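You operate a simulated robot arm through the tools that you are given. There is no shell and no other tool. Be economical: measure what you need, move in short steps, check, and stop when the job is done.

You run a simulated robot arm. Do the job below in one go: nothing can be reset, and whatever is moved stays where it is left.

TASK
Press home the loose little yellow cap, then stand its can in the low green tray.
Fine: the can waits in the green press: slide in, orange lever down; leave the slide out; the other loose caps stay as they are, the other cans stay where they are.

Only the result counts: the job must be done as asked and must still hold three seconds after the hand-in. Knocking over, shifting, dropping, spilling or breaking anything else fails it. A push-on lid holds only when it is set on centred and level and pressed home; a screw cap is set on level and turned clockwise until tight.

THE ROBOT
A 7-joint arm with a two-finger parallel gripper, fixed in place. Base frame: the origin is at the foot of the arm, x ahead of it, y to its left, z up; the work surface is at about z = 900. Units: mm, degrees, N and s.
With the tool pointing down near the work surface it reaches from about 240 to 680 mm from the base axis. Its first joint turns from -66.0 to 66.0 degrees. Payload 2.4 kg.
The tool frame sits at the grasp point between the pads (the TCP): z along the fingers, y along the line on which they close. The tips reach 30 mm beyond it. The gripper opens to 94 mm. The fingers are 28 mm wide and 10 mm thick; the gripper's body (50 by 96 mm) begins 55 mm behind the TCP.
Orientation is told as [roll, pitch, yaw] about the base's x, y, z axes, in that order, counted from this pose: with the fingers straight down and closing along the base's y, the tool's x points along the base's -x, its y along +y and its z along -z.

THE INTERFACE
- The arm moves only by the tool nudge_tool. Its arguments are lists of equal length, an entry for each row: "delta_pos": the shift along the tool's x, y, z in mm, a list of three; "dr": the turn, a rotation vector about the tool's x, y, z in degrees, a list of three; "jaw": the gripper command, from -1 (fully open) to 1 (shut), values between in proportion. In form: {"delta_pos": [[tx, ty, tz], ...], "dr": [[rx, ry, rz], ...], "jaw": [jaw, ...]}. A call has 1 to 8 rows; each row shifts and turns the commanded pose from where the row before left it, along the tool's axes as they then stand. A row lasts 0.2 s, in which the tool goes at most 50 mm and 8.6 degrees; a call with a longer step from one row to the next is refused whole, and so is a gripper value outside its range. Where a pose cannot be reached the arm comes as near as it can. A force on the tool above 60 N (or 10 N above the force at the start of the call, whichever is more), or a blocked arm, ends the call early, and 0.2 s more pass. The fingers move at their own pace (about 153 mm/s each) and stop on an object; they squeeze with about 39 N. The grip force told is the motor's: it shows also when the fingers shut on nothing. Time passes only in rows, and 0.2 s behind the last, so rows that do not move let the fingers close. It gives the time, the measured TCP pose, the force on the tool (base axes), the opening and the grip force at its end, in the units of the frame above (readings bear some noise).
- Cameras (640 x 400 px; columns grow to the right, rows downward): "scene" is fixed at [44.9, 478.7, 1454.3]; the picture's right is [-0.68, -0.73, 0.00], its down [-0.34, 0.32, -0.88] and it looks along [0.65, -0.60, -0.47] (base axes); focal length 320 px, centre (320, 200). "wrist" rides on the gripper at [76, 14, -103] in the tool frame; the picture's right is [-0.18, 0.98, 0.00], its down [-0.75, -0.14, -0.64] and it looks along [-0.63, -0.12, 0.77] (tool axes); focal length 243 px, centre (320, 200). There is no depth. A picture from a camera that has moved, and an enlarged one, comes with that camera's place and axes in the base frame and with its lens.
- snapshot(camera): a new picture of that camera. The clock stands still meanwhile.
- zoom(camera, box): a new picture of the part [left, top, right, bottom] of that camera's present view, enlarged. The clock stands still meanwhile.
- finish_job(): hands the job in; it is judged then, once.

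Work in short steps. Places have to be worked out from the pictures, the camera data and where the tool is seen: move nearer, look again, correct. Check each grasp and each placing, and mend what went wrong. You have 120 turns and 68 pictures in all, those below and enlarged ones among them. Open the gripper and draw the arm clear of the work before you hand the job in, unless the task says otherwise; then end with one line.

The tools are called by a JSON object that holds its "fn" and its "kwargs". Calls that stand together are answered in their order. nudge_tool: Moves the arm, as the interface text tells. Its arguments: {"type":"object","properties":{"delta_pos":{"type":"array","items":{"type":"array","items":{"type":"number"}}},"dr":{"type":"array","items":{"type":"array","items":{"type":"number"}}},"jaw":{"type":"array","items":{"type":"number"}}},"required":["delta_pos","dr","jaw"]} The other tools are called the same way: snapshot (camera) takes a picture; zoom (camera, box) takes an enlarged picture of a part of a camera's view; finish_job () hands the job in.

At the start:

```text
clock: 0.0
tool_pos: [340.8, 44.0, 1267.4]
tool_rot: [-0.1, 0.0, 0.0]
wrist_force: [0.6, -0.7, -0.1]
opening: 93.9
grasp_force: 0.1
```

scene: 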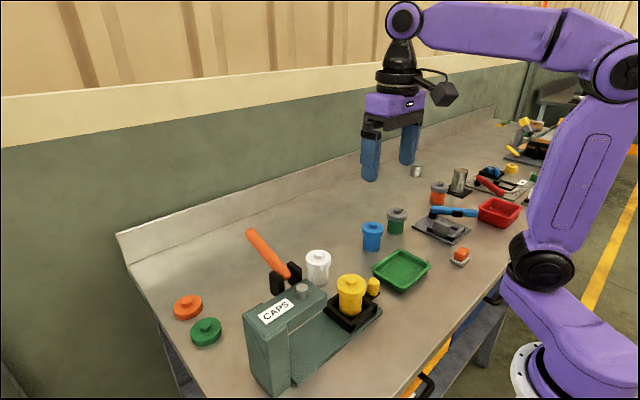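
wrist: 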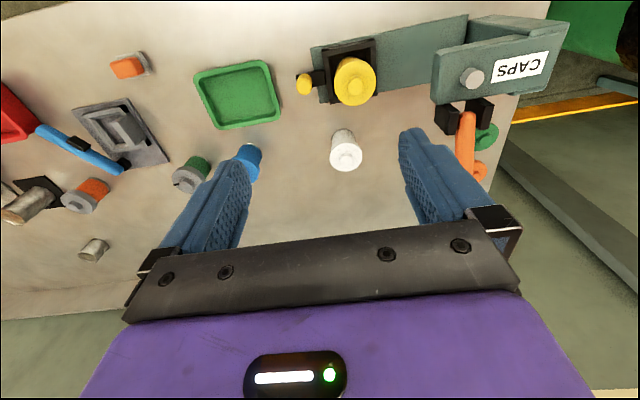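

I take enlarged views of the press to work out where its slide, knob and lever are.

{"fn": "zoom", "kwargs": {"camera": "scene", "box": [220, 210, 440, 400]}}

{"fn": "zoom", "kwargs": {"camera": "wrist", "box": [180, 0, 580, 250]}}

```text
2.11 times, centred on (330, 305) of scene
camera zoom: at [44.9, 478.7, 1454.3], right [-0.68, -0.73, 0.0], down [-0.34, 0.32, -0.88], along [0.65, -0.6, -0.47], focal length 673 px, centre (299, -21)
```

zoom: 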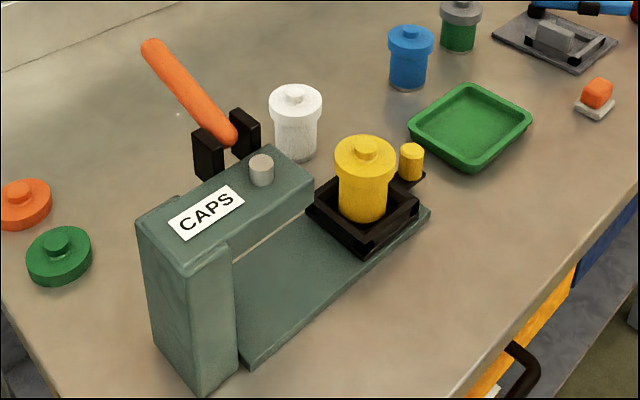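

```text
1.60 times, centred on (380, 125) of wrist
camera zoom: at [264.3, 58.1, 1370.2], right [0.18, 0.98, 0.0], down [0.75, -0.14, 0.64], along [0.63, -0.12, -0.77], focal length 388 px, centre (224, 320)
```

zoom: 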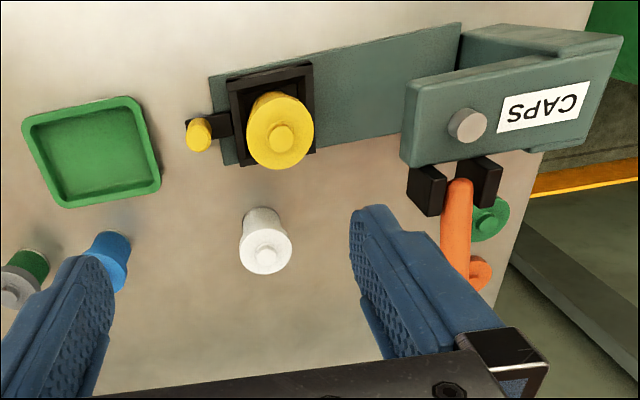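

The slide runs along base y: the can is near (369, 90), the slide knob near (370, 12, 940), the ram near (370, 220) and the lever points to +x. I turn the tool by yaw +90 so it can grip the knob across x with the camera on the -y side.

{"fn": "nudge_tool", "kwargs": {"delta_pos": [[0, 0, 0], [0, 0, 0], [0, 0, 0], [0, 0, 0], [0, 0, 0], [0, 0, 0], [0, 0, 0], [0, 0, 0]], "dr": [[0, 0, -8.5], [0, 0, -8.5], [0, 0, -8.5], [0, 0, -8.5], [0, 0, -8.5], [0, 0, -8.5], [0, 0, -8.5], [0, 0, -8.5]], "jaw": [-1, -1, -1, -1, -1, -1, -1, -1]}}

{"fn": "nudge_tool", "kwargs": {"delta_pos": [[0, 0, 0], [0, 0, 0], [0, 0, 0], [20, -15, 40], [20, -15, 40], [0, 0, 40], [0, 0, 0]], "dr": [[0, 0, -8.5], [0, 0, -8.5], [0, 0, -5], [0, 0, 0], [0, 0, 0], [0, 0, 0], [0, 0, 0]], "jaw": [-1, -1, -1, -1, -1, -1, -1]}}

{"fn": "snapshot", "kwargs": {"camera": "wrist"}}

{"fn": "snapshot", "kwargs": {"camera": "scene"}}

```text
clock: 1.8
tool_pos: [340.4, 42.7, 1266.8]
tool_rot: [0.0, 0.0, 68.1]
wrist_force: [0.1, -0.7, 0.3]
opening: 94.1
grasp_force: 0.0
```

```text
clock: 3.4
tool_pos: [372.1, 4.3, 1147.5]
tool_rot: [0.0, 0.0, 90.1]
wrist_force: [0.1, 0.2, 0.3]
opening: 93.9
grasp_force: 0.0
```

```text
63 pictures are left
camera wrist: at [356.8, -72.6, 1250.1], right [-0.98, 0.18, 0.0], down [0.14, 0.75, 0.64], along [0.12, 0.63, -0.77], focal length 243 px, centre (320, 200)
```

wrist: 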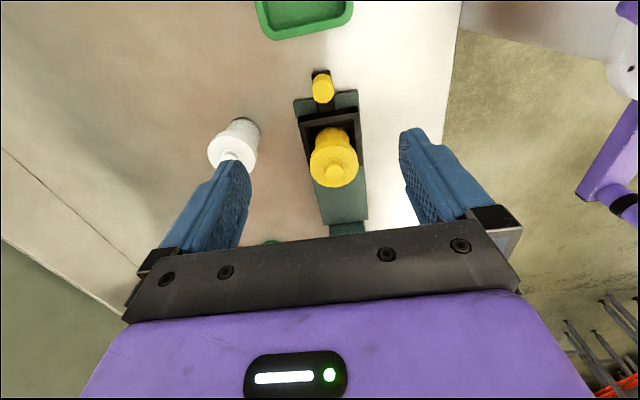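

```text
62 pictures are left
```

scene: 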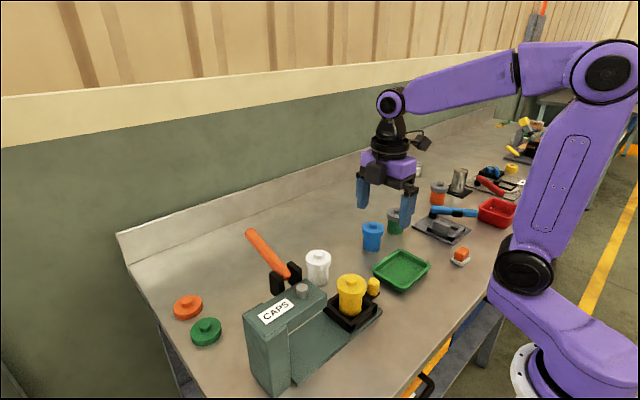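

The knob is near (370, 8, 950). I lower over it in stages and look.

{"fn": "nudge_tool", "kwargs": {"delta_pos": [[-1, 2, 40], [0, 0, 40], [0, 0, 40], [0, 0, 30], [0, 0, 20], [0, 0, 15], [0, 0, 0]], "dr": [[0, 0, 0], [0, 0, 0], [0, 0, 0], [0, 0, 0], [0, 0, 0], [0, 0, 0], [0, 0, 0]], "jaw": [-0.2, -0.2, -0.2, -0.2, -0.2, -0.2, -0.2]}}

{"fn": "snapshot", "kwargs": {"camera": "wrist"}}

{"fn": "zoom", "kwargs": {"camera": "scene", "box": [260, 200, 440, 340]}}

```text
clock: 5.0
tool_pos: [369.7, 5.1, 963.4]
tool_rot: [0.0, 0.0, 90.1]
wrist_force: [0.9, -0.2, -0.1]
opening: 56.4
grasp_force: 0.0
```

```text
61 pictures are left
camera wrist: at [353.4, -70.6, 1065.6], right [-0.98, 0.18, 0.0], down [0.14, 0.75, 0.64], along [0.12, 0.63, -0.77], focal length 243 px, centre (320, 200)
```

wrist: 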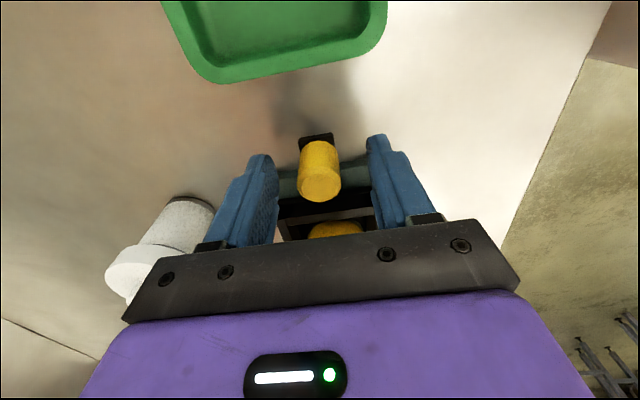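

```text
2.86 times, centred on (350, 270) of scene
camera zoom: at [44.9, 478.7, 1454.3], right [-0.68, -0.73, 0.0], down [-0.34, 0.32, -0.88], along [0.65, -0.6, -0.47], focal length 914 px, centre (234, 0)
```

zoom: 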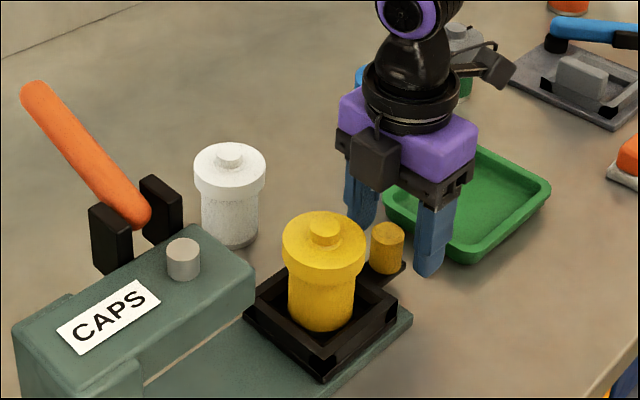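

The knob stands between the fingers with its top at about z 955. I lower 8 mm more and close gently on it.

{"fn": "nudge_tool", "kwargs": {"delta_pos": [[-2, 0, 8], [0, 0, 0], [0, 0, 0], [0, 0, 0]], "dr": [[0, 0, 0], [0, 0, 0], [0, 0, 0], [0, 0, 0]], "jaw": [-0.2, 0.2, 1, 1]}}

{"fn": "snapshot", "kwargs": {"camera": "wrist"}}

```text
clock: 6.0
tool_pos: [369.2, 7.4, 955.1]
tool_rot: [-0.3, -0.1, 90.0]
wrist_force: [13.5, -0.6, -9.6]
opening: 28.2
grasp_force: 45.0
```

```text
59 pictures are left
camera wrist: at [354.7, -68.7, 1057.2], right [-0.98, 0.18, 0.0], down [0.14, 0.75, 0.64], along [0.12, 0.63, -0.77], focal length 243 px, centre (320, 200)
```

wrist: 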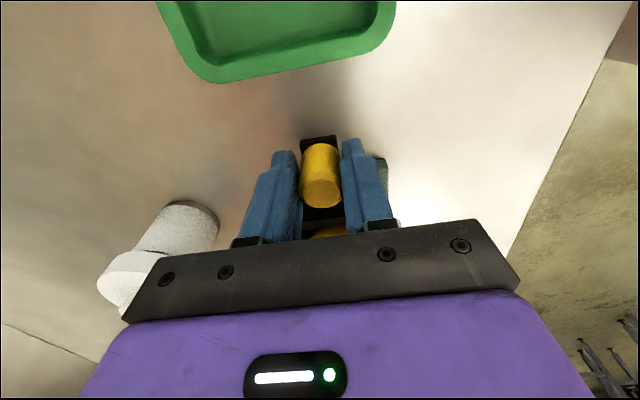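

The knob is gripped (28 mm). I push the slide slowly toward the press.

{"fn": "nudge_tool", "kwargs": {"delta_pos": [[-1, 0, 0], [-2, 0, 0], [-3, 0, 0], [-5, 0, 0], [-6, 0, 0], [-6, 0, 0], [-5, 0, 0], [-3, 0, 0]], "dr": [[0, 0, 0], [0, 0, 0], [0, 0, 0], [0, 0, 0], [0, 0, 0], [0, 0, 0], [0, 0, 0], [0, 0, 0]], "jaw": [1, 1, 1, 1, 1, 1, 1, 1]}}

{"fn": "zoom", "kwargs": {"camera": "scene", "box": [240, 200, 420, 340]}}

```text
clock: 7.8
tool_pos: [369.8, 38.1, 955.3]
tool_rot: [0.0, 0.1, 90.0]
wrist_force: [12.5, -1.4, 4.7]
opening: 28.0
grasp_force: 45.2
```

```text
2.86 times, centred on (330, 270) of scene
camera zoom: at [45.2, 478.6, 1454.3], right [-0.68, -0.73, 0.0], down [-0.34, 0.32, -0.88], along [0.65, -0.6, -0.47], focal length 914 px, centre (291, 0)
```

zoom: 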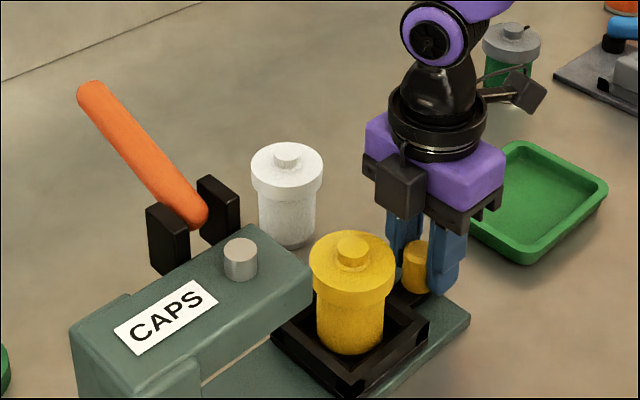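

The slide moves and the cap stays on. I continue.

{"fn": "nudge_tool", "kwargs": {"delta_pos": [[-3, 0, 0], [-6, 0, 0], [-8, 0, 0], [-8, 0, 0], [-8, 0, 0], [-8, 0, 0], [-6, 0, 0], [-3, 0, 0]], "dr": [[0, 0, 0], [0, 0, 0], [0, 0, 0], [0, 0, 0], [0, 0, 0], [0, 0, 0], [0, 0, 0], [0, 0, 0]], "jaw": [1, 1, 1, 1, 1, 1, 1, 1]}}

{"fn": "zoom", "kwargs": {"camera": "scene", "box": [240, 200, 420, 340]}}

{"fn": "snapshot", "kwargs": {"camera": "wrist"}}

```text
clock: 9.6
tool_pos: [370.1, 88.8, 955.3]
tool_rot: [-0.1, -0.1, 90.0]
wrist_force: [8.3, -0.7, 36.9]
opening: 27.7
grasp_force: 44.6
```

```text
2.86 times, centred on (330, 270) of scene
camera zoom: at [44.7, 478.5, 1454.3], right [-0.68, -0.73, 0.0], down [-0.34, 0.32, -0.88], along [0.65, -0.6, -0.47], focal length 914 px, centre (291, 0)
```

zoom: 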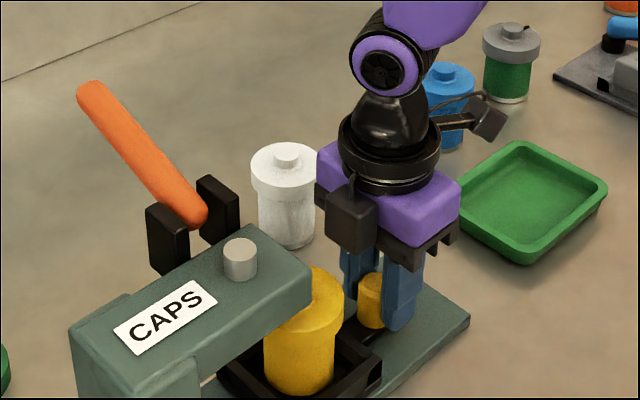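

```text
56 pictures are left
camera wrist: at [354.8, 12.0, 1057.0], right [-0.98, 0.18, 0.0], down [0.14, 0.75, 0.64], along [0.12, 0.63, -0.77], focal length 243 px, centre (320, 200)
```

wrist: 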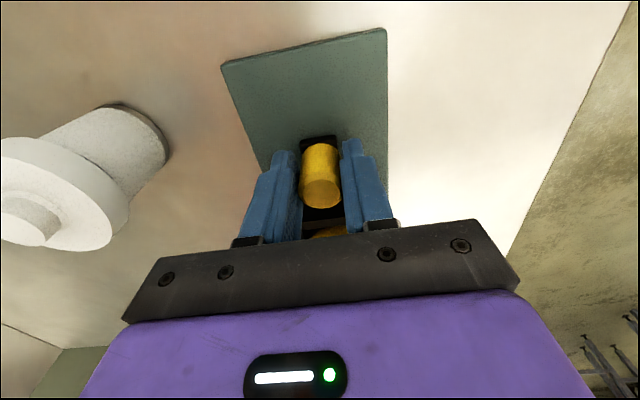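

An upward force of 37 N has built up, so I ease the tool up 1 mm to relieve it before going on.

{"fn": "nudge_tool", "kwargs": {"delta_pos": [[0, 0, -1], [0, 0, 0]], "dr": [[0, 0, 0], [0, 0, 0]], "jaw": [1, 1]}}

```text
clock: 10.2
tool_pos: [369.8, 87.7, 955.8]
tool_rot: [-0.1, 0.0, 90.0]
wrist_force: [15.9, 0.8, -5.9]
opening: 27.8
grasp_force: 45.0
```

Relieved. I continue toward the stop in smaller portions.

{"fn": "nudge_tool", "kwargs": {"delta_pos": [[-3, 0, 0], [-5, 0, 0], [-6, 0, 0], [-6, 0, 0], [-5, 0, 0], [-3, 0, 0]], "dr": [[0, 0, 0], [0, 0, 0], [0, 0, 0], [0, 0, 0], [0, 0, 0], [0, 0, 0]], "jaw": [1, 1, 1, 1, 1, 1]}}

{"fn": "zoom", "kwargs": {"camera": "scene", "box": [220, 210, 400, 350]}}

```text
clock: 11.6
tool_pos: [369.5, 115.4, 955.6]
tool_rot: [0.0, 0.1, 90.1]
wrist_force: [20.1, -1.2, -38.5]
opening: 27.8
grasp_force: 44.7
```

```text
2.86 times, centred on (310, 280) of scene
camera zoom: at [45.9, 478.8, 1454.2], right [-0.68, -0.73, 0.0], down [-0.34, 0.32, -0.88], along [0.65, -0.6, -0.47], focal length 914 px, centre (349, -29)
```

zoom: 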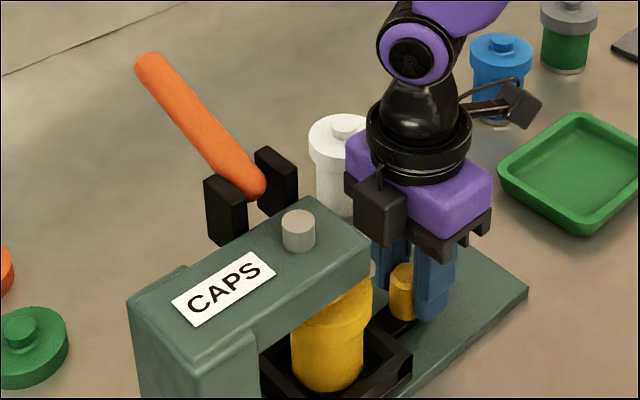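

Now the tool pulls up slightly; I lower by 0.7 mm and continue in small steps to the stop.

{"fn": "nudge_tool", "kwargs": {"delta_pos": [[0, 0, 0.7], [-3, 0, 0], [-4, 0, 0], [-4, 0, 0], [-3, 0, 0], [0, 0, 0]], "dr": [[0, 0, 0], [0, 0, 0], [0, 0, 0], [0, 0, 0], [0, 0, 0], [0, 0, 0]], "jaw": [1, 1, 1, 1, 1, 1]}}

{"fn": "nudge_tool", "kwargs": {"delta_pos": [[-2, 0, 0], [-2, 0, 0], [-2, 0, 0], [-2, 0, 0]], "dr": [[0, 0, 0], [0, 0, 0], [0, 0, 0], [0, 0, 0]], "jaw": [1, 1, 1, 1]}}

{"fn": "zoom", "kwargs": {"camera": "scene", "box": [220, 210, 400, 350]}}

```text
clock: 13.0
tool_pos: [370.9, 129.3, 956.8]
tool_rot: [-0.1, -0.2, 90.0]
wrist_force: [15.9, -1.0, 7.5]
opening: 28.1
grasp_force: 44.7
```

```text
clock: 14.0
tool_pos: [370.2, 137.9, 955.2]
tool_rot: [-0.1, -0.1, 89.9]
wrist_force: [13.4, -4.3, 19.9]
opening: 27.9
grasp_force: 45.1
```

```text
2.86 times, centred on (310, 280) of scene
camera zoom: at [45.0, 478.4, 1454.4], right [-0.68, -0.73, 0.0], down [-0.34, 0.32, -0.88], along [0.65, -0.6, -0.47], focal length 914 px, centre (349, -29)
```

zoom: 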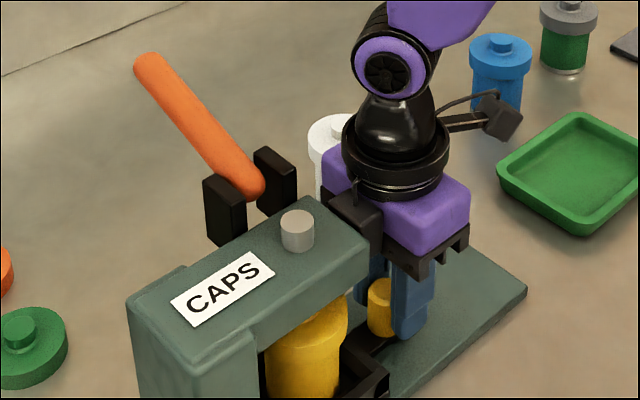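

The side force is starting to rise, probably near the stop. I push in 1–1.5 mm steps.

{"fn": "nudge_tool", "kwargs": {"delta_pos": [[-1.5, 0, 0], [-1.5, 0, 0], [0, 0, 0]], "dr": [[0, 0, 0], [0, 0, 0], [0, 0, 0]], "jaw": [1, 1, 1]}}

{"fn": "nudge_tool", "kwargs": {"delta_pos": [[-1.5, 0, 0], [-1.5, 0, 0], [0, 0, 0]], "dr": [[0, 0, 0], [0, 0, 0], [0, 0, 0]], "jaw": [1, 1, 1]}}

```text
clock: 14.8
tool_pos: [369.7, 138.8, 954.5]
tool_rot: [-0.1, -0.1, 89.8]
wrist_force: [57.2, -36.3, -15.0]
opening: 24.2
grasp_force: 35.0
```

```text
clock: 15.6
tool_pos: [370.0, 140.6, 954.9]
tool_rot: [0.0, 0.0, 89.9]
wrist_force: [17.6, -41.8, 3.1]
opening: 24.7
grasp_force: 45.2
```

The force rose and the fingers slid on the knob: the slide is at its stop. I open and lift straight up, then look.

{"fn": "nudge_tool", "kwargs": {"delta_pos": [[0, 0, 0], [0, 0, 0], [5, 0, -10], [5, 0, -30], [0, 0, -50], [0, 0, -50], [0, 0, -50], [0, 0, 0]], "dr": [[0, 0, 0], [0, 0, 0], [0, 0, 0], [0, 0, 0], [0, 0, 0], [0, 0, 0], [0, 0, 0], [0, 0, 0]], "jaw": [-0.2, -0.2, -0.2, -0.2, -0.2, -0.2, -0.2, -0.2]}}

{"fn": "zoom", "kwargs": {"camera": "scene", "box": [220, 210, 400, 350]}}

{"fn": "snapshot", "kwargs": {"camera": "wrist"}}

```text
clock: 17.4
tool_pos: [370.0, 134.1, 1144.6]
tool_rot: [-0.1, 0.0, 90.1]
wrist_force: [1.2, 0.2, 0.1]
opening: 56.4
grasp_force: 0.1
```

```text
2.86 times, centred on (310, 280) of scene
camera zoom: at [44.9, 478.7, 1454.3], right [-0.68, -0.73, 0.0], down [-0.34, 0.32, -0.88], along [0.65, -0.6, -0.47], focal length 914 px, centre (349, -29)
```

zoom: 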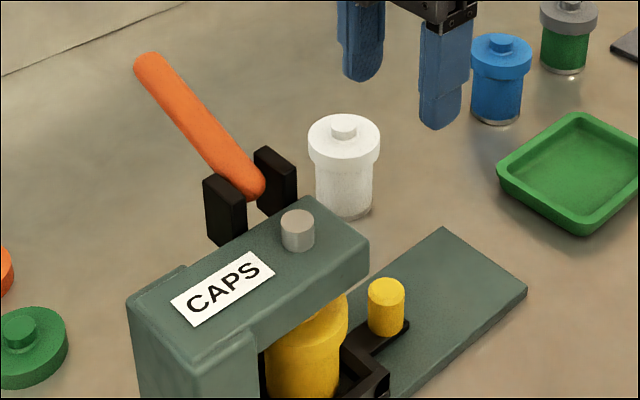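

```text
52 pictures are left
camera wrist: at [355.2, 58.1, 1246.5], right [-0.98, 0.18, 0.0], down [0.14, 0.75, 0.64], along [0.12, 0.63, -0.77], focal length 243 px, centre (320, 200)
```

wrist: 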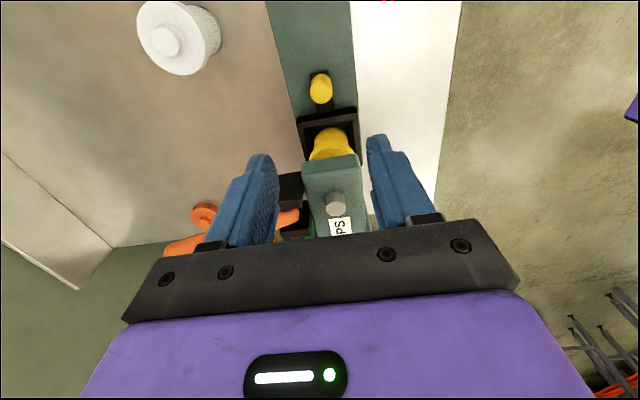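

The slide is in with the can under the ram. Next I shut the fingers, raise, and move above the outer part of the lever near (490, 220).

{"fn": "nudge_tool", "kwargs": {"delta_pos": [[0, 0, -40], [0, -40, 0], [0, -40, 0], [-28, -40, 0], [-30, 0, 0], [-28, 0, 0], [0, 0, 0]], "dr": [[0, 0, 0], [0, 0, 0], [0, 0, 0], [0, 0, 0], [0, 0, 0], [0, 0, 0], [0, 0, 0]], "jaw": [1, 1, 1, 1, 1, 1, 1]}}

{"fn": "zoom", "kwargs": {"camera": "scene", "box": [180, 150, 400, 350]}}

{"fn": "snapshot", "kwargs": {"camera": "wrist"}}

```text
clock: 19.0
tool_pos: [489.9, 220.7, 1185.4]
tool_rot: [0.0, 0.0, 90.0]
wrist_force: [0.8, -0.3, -0.8]
opening: 0.0
grasp_force: 33.4
```

```text
2.00 times, centred on (290, 250) of scene
camera zoom: at [44.9, 478.7, 1454.3], right [-0.68, -0.73, 0.0], down [-0.34, 0.32, -0.88], along [0.65, -0.6, -0.47], focal length 640 px, centre (380, 100)
```

zoom: 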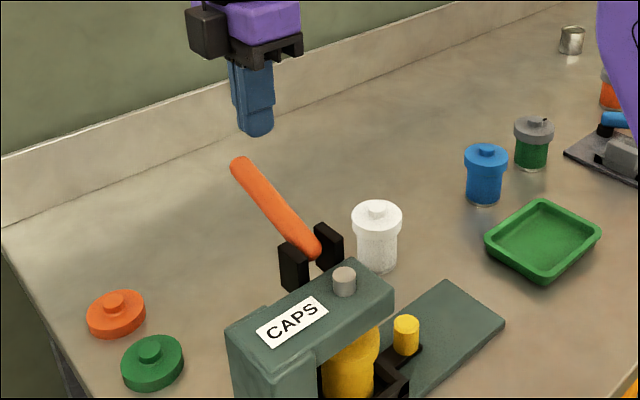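

```text
50 pictures are left
camera wrist: at [475.5, 143.3, 1288.1], right [-0.98, 0.18, 0.0], down [0.14, 0.75, 0.64], along [0.12, 0.63, -0.77], focal length 243 px, centre (320, 200)
```

wrist: 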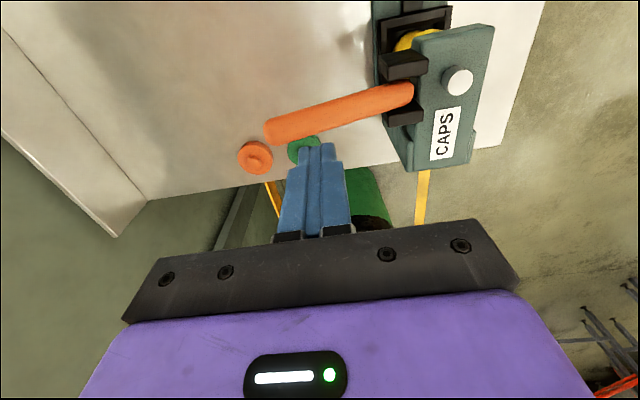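

The lever runs along x at y≈218, with its tip near (530, 217, 1103). I come down on it and press in small steps.

{"fn": "nudge_tool", "kwargs": {"delta_pos": [[2, -4, 25], [0, 0, 20], [0, 0, 8], [0, 0, 5], [0, 0, 5], [0, 0, 5]], "dr": [[0, 0, 0], [0, 0, 0], [0, 0, 0], [0, 0, 0], [0, 0, 0], [0, 0, 0]], "jaw": [1, 1, 1, 1, 1, 1]}}

{"fn": "zoom", "kwargs": {"camera": "scene", "box": [180, 150, 400, 350]}}

```text
clock: 20.4
tool_pos: [492.5, 218.5, 1116.7]
tool_rot: [0.1, 0.0, 90.0]
wrist_force: [1.1, -0.2, 1.6]
opening: 0.1
grasp_force: 33.7
```

```text
2.00 times, centred on (290, 250) of scene
camera zoom: at [44.9, 478.7, 1454.3], right [-0.68, -0.73, 0.0], down [-0.34, 0.32, -0.88], along [0.65, -0.6, -0.47], focal length 640 px, centre (380, 100)
```

zoom: 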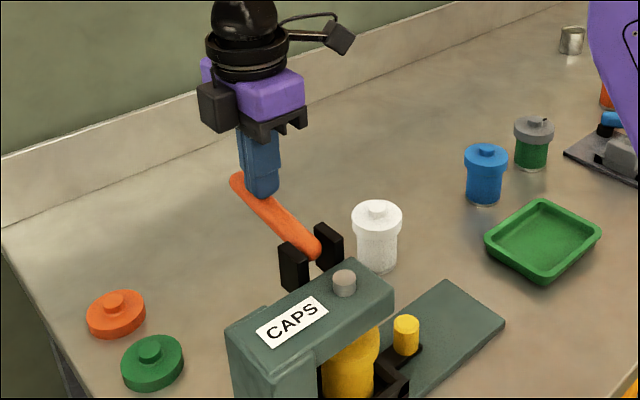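

The tip is on the lever and it is already moving slightly. I press on in small steps.

{"fn": "nudge_tool", "kwargs": {"delta_pos": [[0, 0, 4], [0, 0, 4], [0, 0, 4], [0, 0, 4], [0, 0, 4], [0, 0, 4], [0, 0, 4], [0, 0, 4]], "dr": [[0, 0, 0], [0, 0, 0], [0, 0, 0], [0, 0, 0], [0, 0, 0], [0, 0, 0], [0, 0, 0], [0, 0, 0]], "jaw": [1, 1, 1, 1, 1, 1, 1, 1]}}

{"fn": "zoom", "kwargs": {"camera": "scene", "box": [180, 150, 400, 350]}}

```text
clock: 22.2
tool_pos: [492.0, 218.3, 1086.0]
tool_rot: [0.0, -0.1, 90.1]
wrist_force: [-8.2, -2.1, 15.9]
opening: 0.3
grasp_force: 33.4
```

```text
2.00 times, centred on (290, 250) of scene
camera zoom: at [44.4, 478.5, 1454.3], right [-0.68, -0.73, 0.0], down [-0.34, 0.32, -0.88], along [0.65, -0.6, -0.47], focal length 640 px, centre (380, 100)
```

zoom: 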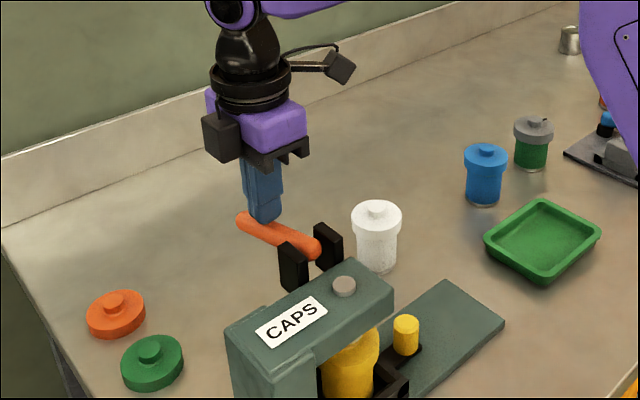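

The lever is near level and the ram is sinking, with only 16 N of force. I keep pressing until the stop.

{"fn": "nudge_tool", "kwargs": {"delta_pos": [[0, 0, 3], [0, 0, 3], [0, 0, 3], [0, 0, 3], [0, 0, 3], [0, 0, 3], [0, 0, 3]], "dr": [[0, 0, 0], [0, 0, 0], [0, 0, 0], [0, 0, 0], [0, 0, 0], [0, 0, 0], [0, 0, 0]], "jaw": [1, 1, 1, 1, 1, 1, 1]}}

{"fn": "zoom", "kwargs": {"camera": "scene", "box": [180, 150, 400, 350]}}

```text
clock: 23.0
tool_pos: [492.3, 218.1, 1085.3]
tool_rot: [-0.3, -0.3, 90.2]
wrist_force: [-9.7, -6.6, 30.1]
opening: 0.1
grasp_force: 33.1
stopped in row 3: the force on the tool passed its limit (the readings are from after the stop); the commanded pose is now the measured one
```

```text
2.00 times, centred on (290, 250) of scene
camera zoom: at [44.1, 478.3, 1454.4], right [-0.68, -0.73, 0.0], down [-0.34, 0.32, -0.88], along [0.65, -0.6, -0.47], focal length 640 px, centre (380, 100)
```

zoom: 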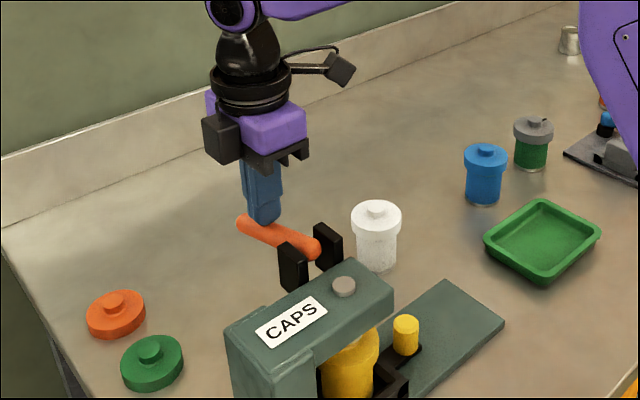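

The lever stopped, level, at a force limit. To be sure it is fully down, I press again farther out for more leverage.

{"fn": "nudge_tool", "kwargs": {"delta_pos": [[0, 0, -8], [0, -20, 0], [0, 0, 4], [0, 0, 3], [0, 0, 2], [0, 0, 2], [0, 0, 2], [0, 0, 2]], "dr": [[0, 0, 0], [0, 0, 0], [0, 0, 0], [0, 0, 0], [0, 0, 0], [0, 0, 0], [0, 0, 0], [0, 0, 0]], "jaw": [1, 1, 1, 1, 1, 1, 1, 1]}}

{"fn": "zoom", "kwargs": {"camera": "scene", "box": [180, 150, 400, 350]}}

```text
clock: 24.8
tool_pos: [513.5, 219.8, 1076.7]
tool_rot: [-0.3, -0.2, 90.1]
wrist_force: [-9.3, -0.5, 34.7]
opening: 0.0
grasp_force: 33.1
```

```text
2.00 times, centred on (290, 250) of scene
camera zoom: at [44.0, 478.4, 1454.4], right [-0.68, -0.73, 0.0], down [-0.34, 0.32, -0.88], along [0.65, -0.6, -0.47], focal length 640 px, centre (380, 100)
```

zoom: 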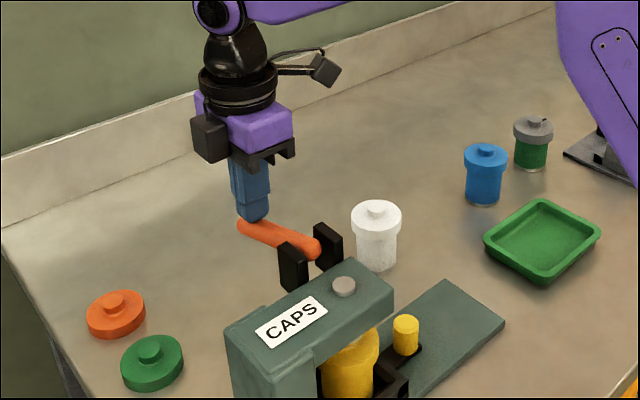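

There is still some motion at 35 N, so I press further.

{"fn": "nudge_tool", "kwargs": {"delta_pos": [[0, 0, 2], [0, 0, 2], [0, 0, 2], [0, 0, 2], [0, 0, 2]], "dr": [[0, 0, 0], [0, 0, 0], [0, 0, 0], [0, 0, 0], [0, 0, 0]], "jaw": [1, 1, 1, 1, 1]}}

{"fn": "zoom", "kwargs": {"camera": "scene", "box": [180, 150, 400, 350]}}

```text
clock: 25.7
tool_pos: [513.4, 220.1, 1076.9]
tool_rot: [-0.8, -0.4, 90.1]
wrist_force: [-9.1, -5.5, 32.4]
opening: 0.0
grasp_force: 33.1
stopped in row 4: the force on the tool passed its limit (the readings are from after the stop); the commanded pose is now the measured one
```

```text
2.00 times, centred on (290, 250) of scene
camera zoom: at [44.1, 478.3, 1454.4], right [-0.68, -0.73, 0.0], down [-0.34, 0.32, -0.88], along [0.65, -0.6, -0.47], focal length 640 px, centre (380, 100)
```

zoom: 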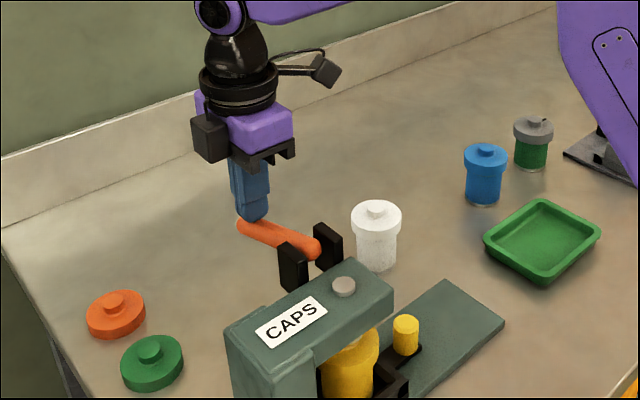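

The lever does not move under more than 60 N, so it is at its stop. I lift off and see whether the lever returns.

{"fn": "nudge_tool", "kwargs": {"delta_pos": [[0, 0, -5], [0, 0, -10], [0, 0, -20], [0, 0, -40], [0, 0, -40], [0, 0, 0], [0, 0, 0]], "dr": [[0, 0, 0], [0, 0, 0], [0, 0, 0], [0, 0, 0], [0, 0, 0], [0, 0, 0], [0, 0, 0]], "jaw": [1, 1, 1, 1, 1, 1, 1]}}

{"fn": "zoom", "kwargs": {"camera": "scene", "box": [220, 210, 400, 350]}}

{"fn": "snapshot", "kwargs": {"camera": "wrist"}}

```text
clock: 27.3
tool_pos: [511.0, 218.5, 1187.5]
tool_rot: [-0.6, -0.3, 90.0]
wrist_force: [0.0, -0.7, -0.2]
opening: 0.1
grasp_force: 33.0
```

```text
2.86 times, centred on (310, 280) of scene
camera zoom: at [44.9, 478.7, 1454.3], right [-0.68, -0.73, 0.0], down [-0.34, 0.32, -0.88], along [0.65, -0.6, -0.47], focal length 914 px, centre (349, -29)
```

zoom: 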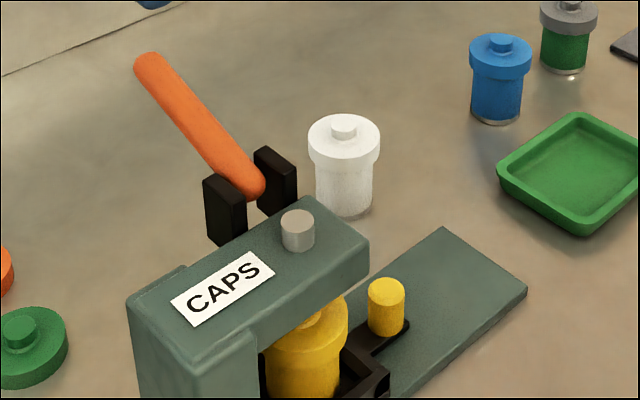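

```text
43 pictures are left
camera wrist: at [496.5, 142.4, 1289.3], right [-0.98, 0.18, -0.01], down [0.13, 0.75, 0.65], along [0.13, 0.64, -0.76], focal length 243 px, centre (320, 200)
```

wrist: 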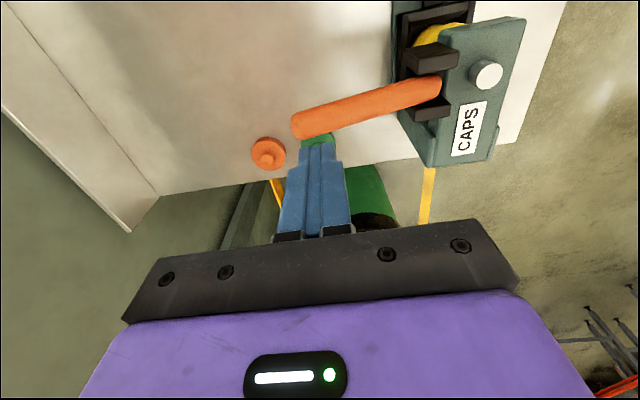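

The lever sprang back and the cap now sits lower on the can. I go back to the slide knob at (370, 137) with the jaws part open.

{"fn": "nudge_tool", "kwargs": {"delta_pos": [[42, 0, 0], [42, 0, 0], [0, 48, 0], [0, 48, 0], [0, 45, 0], [0, 0, 40], [0, 0, 0]], "dr": [[-0.3, -0.6, 0], [0, 0, 0], [0, 0, 0], [0, 0, 0], [0, 0, 0], [0, 0, 0], [0, 0, 0]], "jaw": [-0.2, -0.2, -0.2, -0.2, -0.2, -0.2, -0.2]}}

{"fn": "snapshot", "kwargs": {"camera": "wrist"}}

```text
clock: 28.9
tool_pos: [370.4, 137.2, 1145.7]
tool_rot: [-0.3, -1.0, 90.1]
wrist_force: [0.4, -0.3, -0.3]
opening: 56.4
grasp_force: 0.0
```

```text
42 pictures are left
camera wrist: at [355.6, 59.1, 1246.8], right [-0.98, 0.18, 0.0], down [0.14, 0.74, 0.66], along [0.12, 0.64, -0.76], focal length 243 px, centre (320, 200)
```

wrist: 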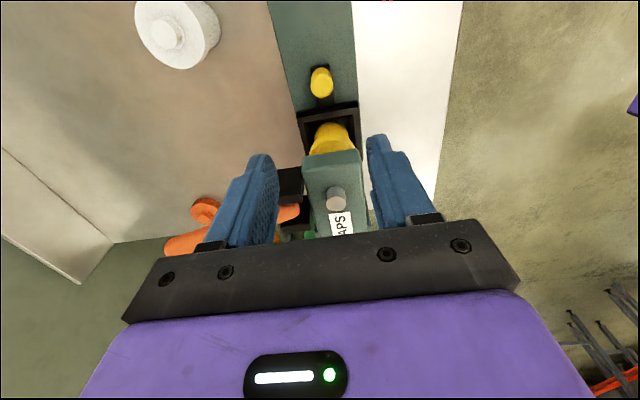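

I correct the slight tilt and lower onto the knob.

{"fn": "nudge_tool", "kwargs": {"delta_pos": [[0, 0, 45], [0, 0, 45], [0, 0, 40], [0, 0, 30], [0, 0, 20], [0, 0, 10], [0, 0, 0]], "dr": [[-0.3, 1.0, 0], [0, 0, 0], [0, 0, 0], [0, 0, 0], [0, 0, 0], [0, 0, 0], [0, 0, 0]], "jaw": [-0.2, -0.2, -0.2, -0.2, -0.2, -0.2, -0.2]}}

{"fn": "snapshot", "kwargs": {"camera": "wrist"}}

```text
clock: 30.5
tool_pos: [372.2, 136.9, 957.5]
tool_rot: [0.1, 0.1, 90.1]
wrist_force: [0.3, 0.1, 0.3]
opening: 56.2
grasp_force: 0.0
```

```text
41 pictures are left
camera wrist: at [357.0, 61.6, 1058.6], right [-0.98, 0.18, 0.0], down [0.14, 0.75, 0.64], along [0.12, 0.63, -0.77], focal length 243 px, centre (320, 200)
```

wrist: 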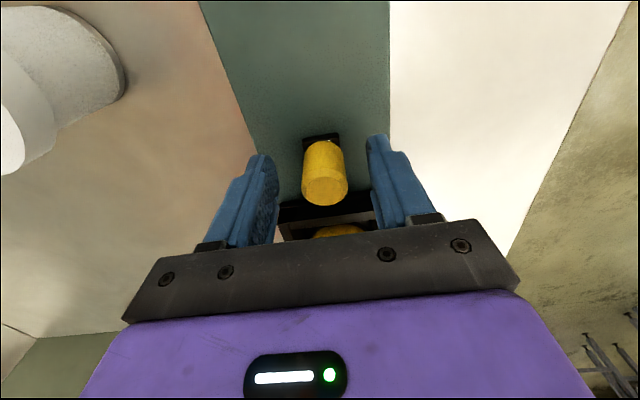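

The knob is between the fingers. I grip it and begin drawing the slide out.

{"fn": "nudge_tool", "kwargs": {"delta_pos": [[0, 1, 2], [0, 0, 0], [0, 0, 0], [1, 0, 0], [3, 0, 0], [4, 0, 0], [3, 0, 0], [0, 0, 0]], "dr": [[0, 0, 0], [0, 0, 0], [0, 0, 0], [0, 0, 0], [0, 0, 0], [0, 0, 0], [0, 0, 0], [0, 0, 0]], "jaw": [0, 1, 1, 1, 1, 1, 1, 1]}}

{"fn": "zoom", "kwargs": {"camera": "scene", "box": [220, 210, 400, 350]}}

```text
clock: 32.3
tool_pos: [370.4, 126.7, 954.7]
tool_rot: [0.1, 0.1, 90.1]
wrist_force: [-10.5, 0.0, -9.3]
opening: 27.9
grasp_force: 45.1
```

```text
2.86 times, centred on (310, 280) of scene
camera zoom: at [44.7, 478.7, 1454.2], right [-0.68, -0.73, 0.0], down [-0.34, 0.32, -0.88], along [0.65, -0.6, -0.47], focal length 914 px, centre (349, -29)
```

zoom: 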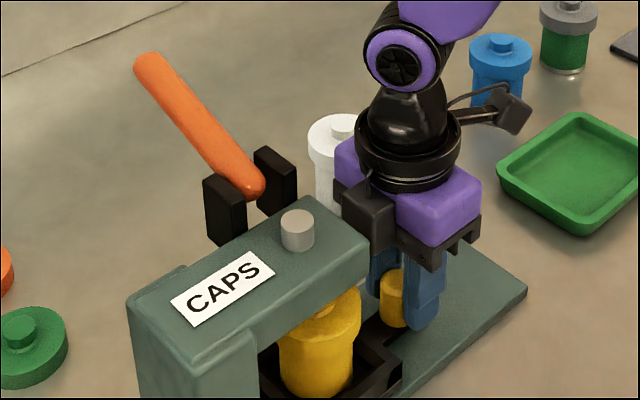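

The slide follows. I draw it out steadily.

{"fn": "nudge_tool", "kwargs": {"delta_pos": [[3, 0, 0], [6, 0, 0], [8, 0, 0], [8, 0, 0], [8, 0, 0], [8, 0, 0], [6, 0, 0], [3, 0, 0]], "dr": [[0, 0, 0], [0, 0, 0], [0, 0, 0], [0, 0, 0], [0, 0, 0], [0, 0, 0], [0, 0, 0], [0, 0, 0]], "jaw": [1, 1, 1, 1, 1, 1, 1, 1]}}

{"fn": "nudge_tool", "kwargs": {"delta_pos": [[3, 0, 0], [6, 0, 0], [8, 0, 0], [8, 0, 0], [8, 0, 0], [8, 0, 0], [6, 0, 0], [3, 0, 0]], "dr": [[0, 0, 0], [0, 0, 0], [0, 0, 0], [0, 0, 0], [0, 0, 0], [0, 0, 0], [0, 0, 0], [0, 0, 0]], "jaw": [1, 1, 1, 1, 1, 1, 1, 1]}}

{"fn": "zoom", "kwargs": {"camera": "scene", "box": [240, 200, 420, 340]}}

```text
clock: 34.1
tool_pos: [370.0, 75.0, 956.1]
tool_rot: [0.3, 0.0, 90.1]
wrist_force: [-13.8, 0.7, -22.1]
opening: 27.9
grasp_force: 45.4
```

```text
clock: 35.9
tool_pos: [370.3, 25.1, 955.6]
tool_rot: [0.1, 0.2, 90.1]
wrist_force: [-24.9, 0.7, 35.5]
opening: 27.9
grasp_force: 45.0
```

```text
2.86 times, centred on (330, 270) of scene
camera zoom: at [43.8, 478.7, 1454.3], right [-0.68, -0.73, 0.0], down [-0.34, 0.32, -0.88], along [0.65, -0.6, -0.47], focal length 914 px, centre (291, 0)
```

zoom: 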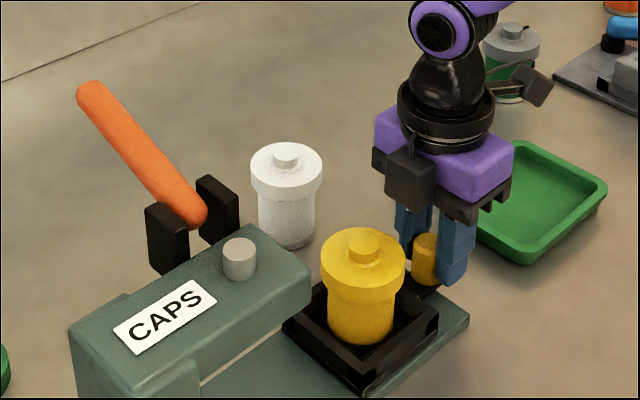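

The cap looks well seated. I draw out the last ~18 mm in small steps to the end position.

{"fn": "nudge_tool", "kwargs": {"delta_pos": [[0, 0, -0.5], [4, 0, 0], [5, 0, 0], [4, 0, 0], [2, 0, 0], [1, 0, 0], [0, 0, 0]], "dr": [[0, 0, 0], [0, 0, 0], [0, 0, 0], [0, 0, 0], [0, 0, 0], [0, 0, 0], [0, 0, 0]], "jaw": [1, 1, 1, 1, 1, 1, 1]}}

{"fn": "nudge_tool", "kwargs": {"delta_pos": [[1, 0, 0], [1, 0, 0], [0, 0, 0]], "dr": [[0, 0, 0], [0, 0, 0], [0, 0, 0]], "jaw": [1, 1, 1]}}

```text
clock: 37.5
tool_pos: [370.3, 8.6, 954.4]
tool_rot: [0.4, 0.1, 90.1]
wrist_force: [-18.0, -0.7, -1.0]
opening: 27.6
grasp_force: 45.1
```

```text
clock: 38.3
tool_pos: [370.5, 7.6, 955.5]
tool_rot: [0.4, 0.1, 90.1]
wrist_force: [-17.7, 0.4, -5.5]
opening: 27.8
grasp_force: 44.8
```

No stop felt yet; I try a little further.

{"fn": "nudge_tool", "kwargs": {"delta_pos": [[1, 0, 0], [1, 0, 0], [1, 0, 0], [0, 0, 0]], "dr": [[0, 0, 0], [0, 0, 0], [0, 0, 0], [0, 0, 0]], "jaw": [1, 1, 1, 1]}}

```text
clock: 39.3
tool_pos: [369.4, 7.4, 954.8]
tool_rot: [0.2, 0.1, 90.3]
wrist_force: [-23.9, 37.6, 4.0]
opening: 28.0
grasp_force: 45.3
```

The slide is at its outer stop. I release the knob, lift straight up, and then look at the can from above.

{"fn": "nudge_tool", "kwargs": {"delta_pos": [[-2, 0, 0], [0, 0, 0], [0, 0, -20], [0, 0, -50], [0, 0, -50], [0, 0, -30], [0, 0, 0]], "dr": [[0, 0, 0], [0, 0, 0], [0, 0, 0], [0, 0, 0], [0, 0, 0], [0, 0, 0], [0, 0, 0]], "jaw": [1, -0.2, -0.2, -0.2, -0.2, -0.2, -0.2]}}

{"fn": "zoom", "kwargs": {"camera": "scene", "box": [290, 240, 400, 350]}}

{"fn": "snapshot", "kwargs": {"camera": "wrist"}}

```text
clock: 40.9
tool_pos: [370.0, 5.6, 1106.7]
tool_rot: [0.0, 0.1, 90.1]
wrist_force: [0.5, 0.4, 0.7]
opening: 56.6
grasp_force: 0.0
```

```text
3.64 times, centred on (345, 295) of scene
camera zoom: at [44.9, 478.7, 1454.3], right [-0.68, -0.73, 0.0], down [-0.34, 0.32, -0.88], along [0.65, -0.6, -0.47], focal length 1163 px, centre (229, -146)
```

zoom: 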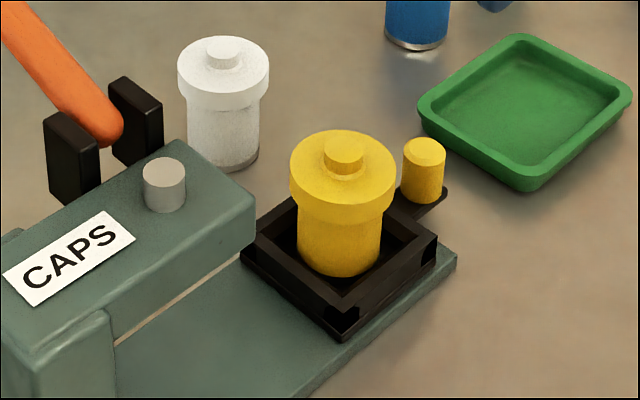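

```text
37 pictures are left
camera wrist: at [355.2, -69.4, 1209.3], right [-0.98, 0.18, 0.0], down [0.14, 0.75, 0.64], along [0.12, 0.63, -0.77], focal length 243 px, centre (320, 200)
```

wrist: 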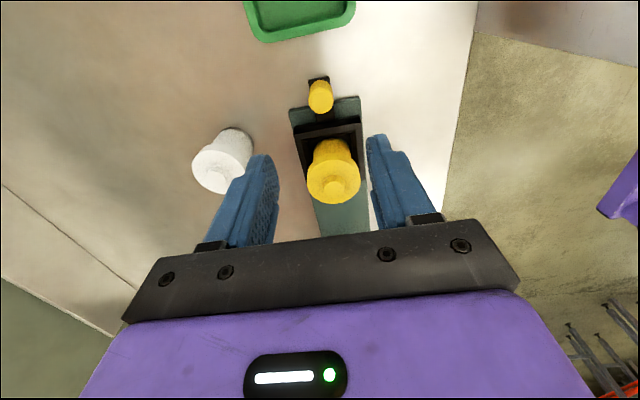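

The cap is seated low on the can and the can is centred near (371, 84), top about z 996. The carrier walls leave no room for the fingers, so I will grip the cap rim (62 mm wide, z≈977). I move above it with the jaws wide.

{"fn": "nudge_tool", "kwargs": {"delta_pos": [[-40, -1, 0], [-40, 0, 0], [0, 0, 30], [0, 0, 20], [0, 0, 0]], "dr": [[0, 0, 0], [0, 0, 0], [0, 0, 0], [0, 0, 0], [0, 0, 0]], "jaw": [-1, -1, -1, -1, -1]}}

{"fn": "snapshot", "kwargs": {"camera": "wrist"}}

{"fn": "zoom", "kwargs": {"camera": "scene", "box": [270, 210, 430, 340]}}

```text
clock: 42.1
tool_pos: [372.5, 88.5, 1055.6]
tool_rot: [0.0, 0.0, 90.0]
wrist_force: [-0.1, -0.2, 0.1]
opening: 93.8
grasp_force: 0.0
```

```text
36 pictures are left
camera wrist: at [357.7, 11.0, 1157.9], right [-0.98, 0.18, 0.0], down [0.14, 0.75, 0.64], along [0.12, 0.63, -0.77], focal length 243 px, centre (320, 200)
```

wrist: 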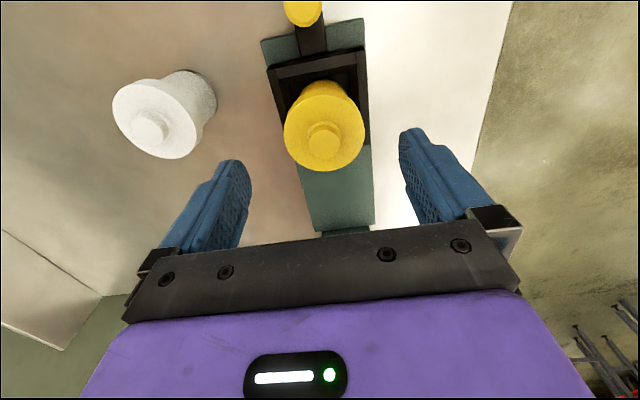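

```text
3.08 times, centred on (350, 275) of scene
camera zoom: at [44.9, 478.7, 1454.3], right [-0.68, -0.73, 0.0], down [-0.34, 0.32, -0.88], along [0.65, -0.6, -0.47], focal length 984 px, centre (228, -31)
```

zoom: 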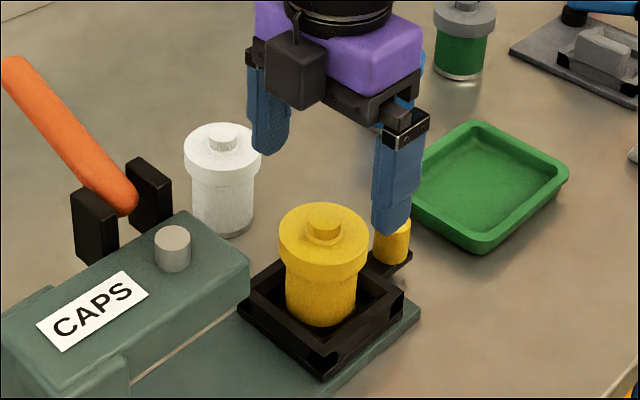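

The can axis is at about (370, 87.5). I centre and descend to z≈977.

{"fn": "nudge_tool", "kwargs": {"delta_pos": [[1, 2.3, 25], [0, 0, 25], [0, 0, 18], [0, 0, 10], [0, 0, 0]], "dr": [[0, 0, 0], [0, 0, 0], [0, 0, 0], [0, 0, 0], [0, 0, 0]], "jaw": [-1, -1, -1, -1, -1]}}

{"fn": "zoom", "kwargs": {"camera": "scene", "box": [290, 230, 420, 340]}}

{"fn": "snapshot", "kwargs": {"camera": "wrist"}}

```text
clock: 43.3
tool_pos: [370.1, 85.0, 978.5]
tool_rot: [0.0, 0.0, 90.1]
wrist_force: [-0.1, -0.3, -0.4]
opening: 93.9
grasp_force: 0.0
```

```text
3.64 times, centred on (355, 285) of scene
camera zoom: at [44.9, 478.7, 1454.3], right [-0.68, -0.73, 0.0], down [-0.34, 0.32, -0.88], along [0.65, -0.6, -0.47], focal length 1163 px, centre (193, -109)
```

zoom: 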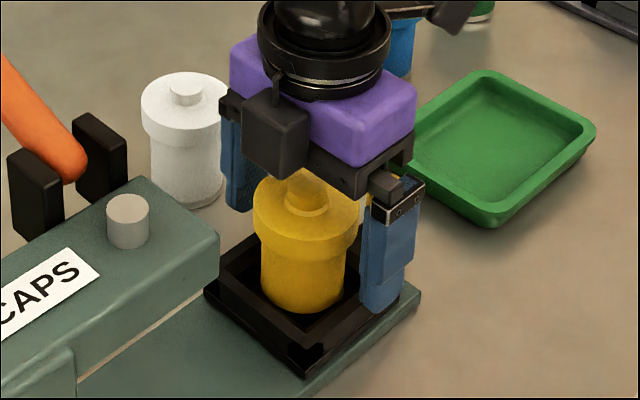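

```text
33 pictures are left
camera wrist: at [355.1, 8.3, 1080.3], right [-0.98, 0.18, 0.0], down [0.14, 0.75, 0.64], along [0.12, 0.63, -0.77], focal length 243 px, centre (320, 200)
```

wrist: 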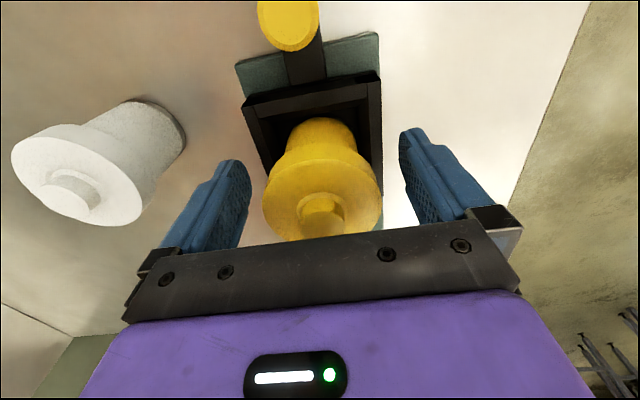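

Centred in x; I shift 2.5 mm in +y, lower 3 mm and close on the cap rim.

{"fn": "nudge_tool", "kwargs": {"delta_pos": [[-2.5, 0, 3], [0, 0, 0], [0, 0, 0], [0, 0, 0], [0, 0, 0]], "dr": [[0, 0, 0], [0, 0, 0], [0, 0, 0], [0, 0, 0], [0, 0, 0]], "jaw": [-0.7, -0.5, 0, 1, 1]}}

{"fn": "zoom", "kwargs": {"camera": "scene", "box": [290, 230, 420, 340]}}

```text
clock: 44.5
tool_pos: [370.5, 86.8, 974.4]
tool_rot: [0.1, 0.0, 90.1]
wrist_force: [-0.2, 0.6, -0.7]
opening: 63.4
grasp_force: 39.1
```

```text
3.64 times, centred on (355, 285) of scene
camera zoom: at [44.9, 478.7, 1454.3], right [-0.68, -0.73, 0.0], down [-0.34, 0.32, -0.88], along [0.65, -0.6, -0.47], focal length 1163 px, centre (193, -109)
```

zoom: 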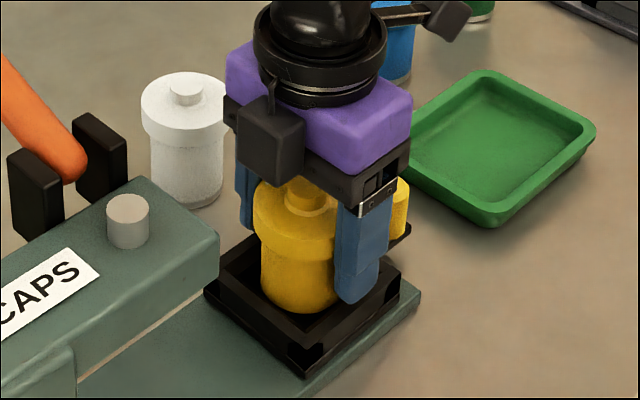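

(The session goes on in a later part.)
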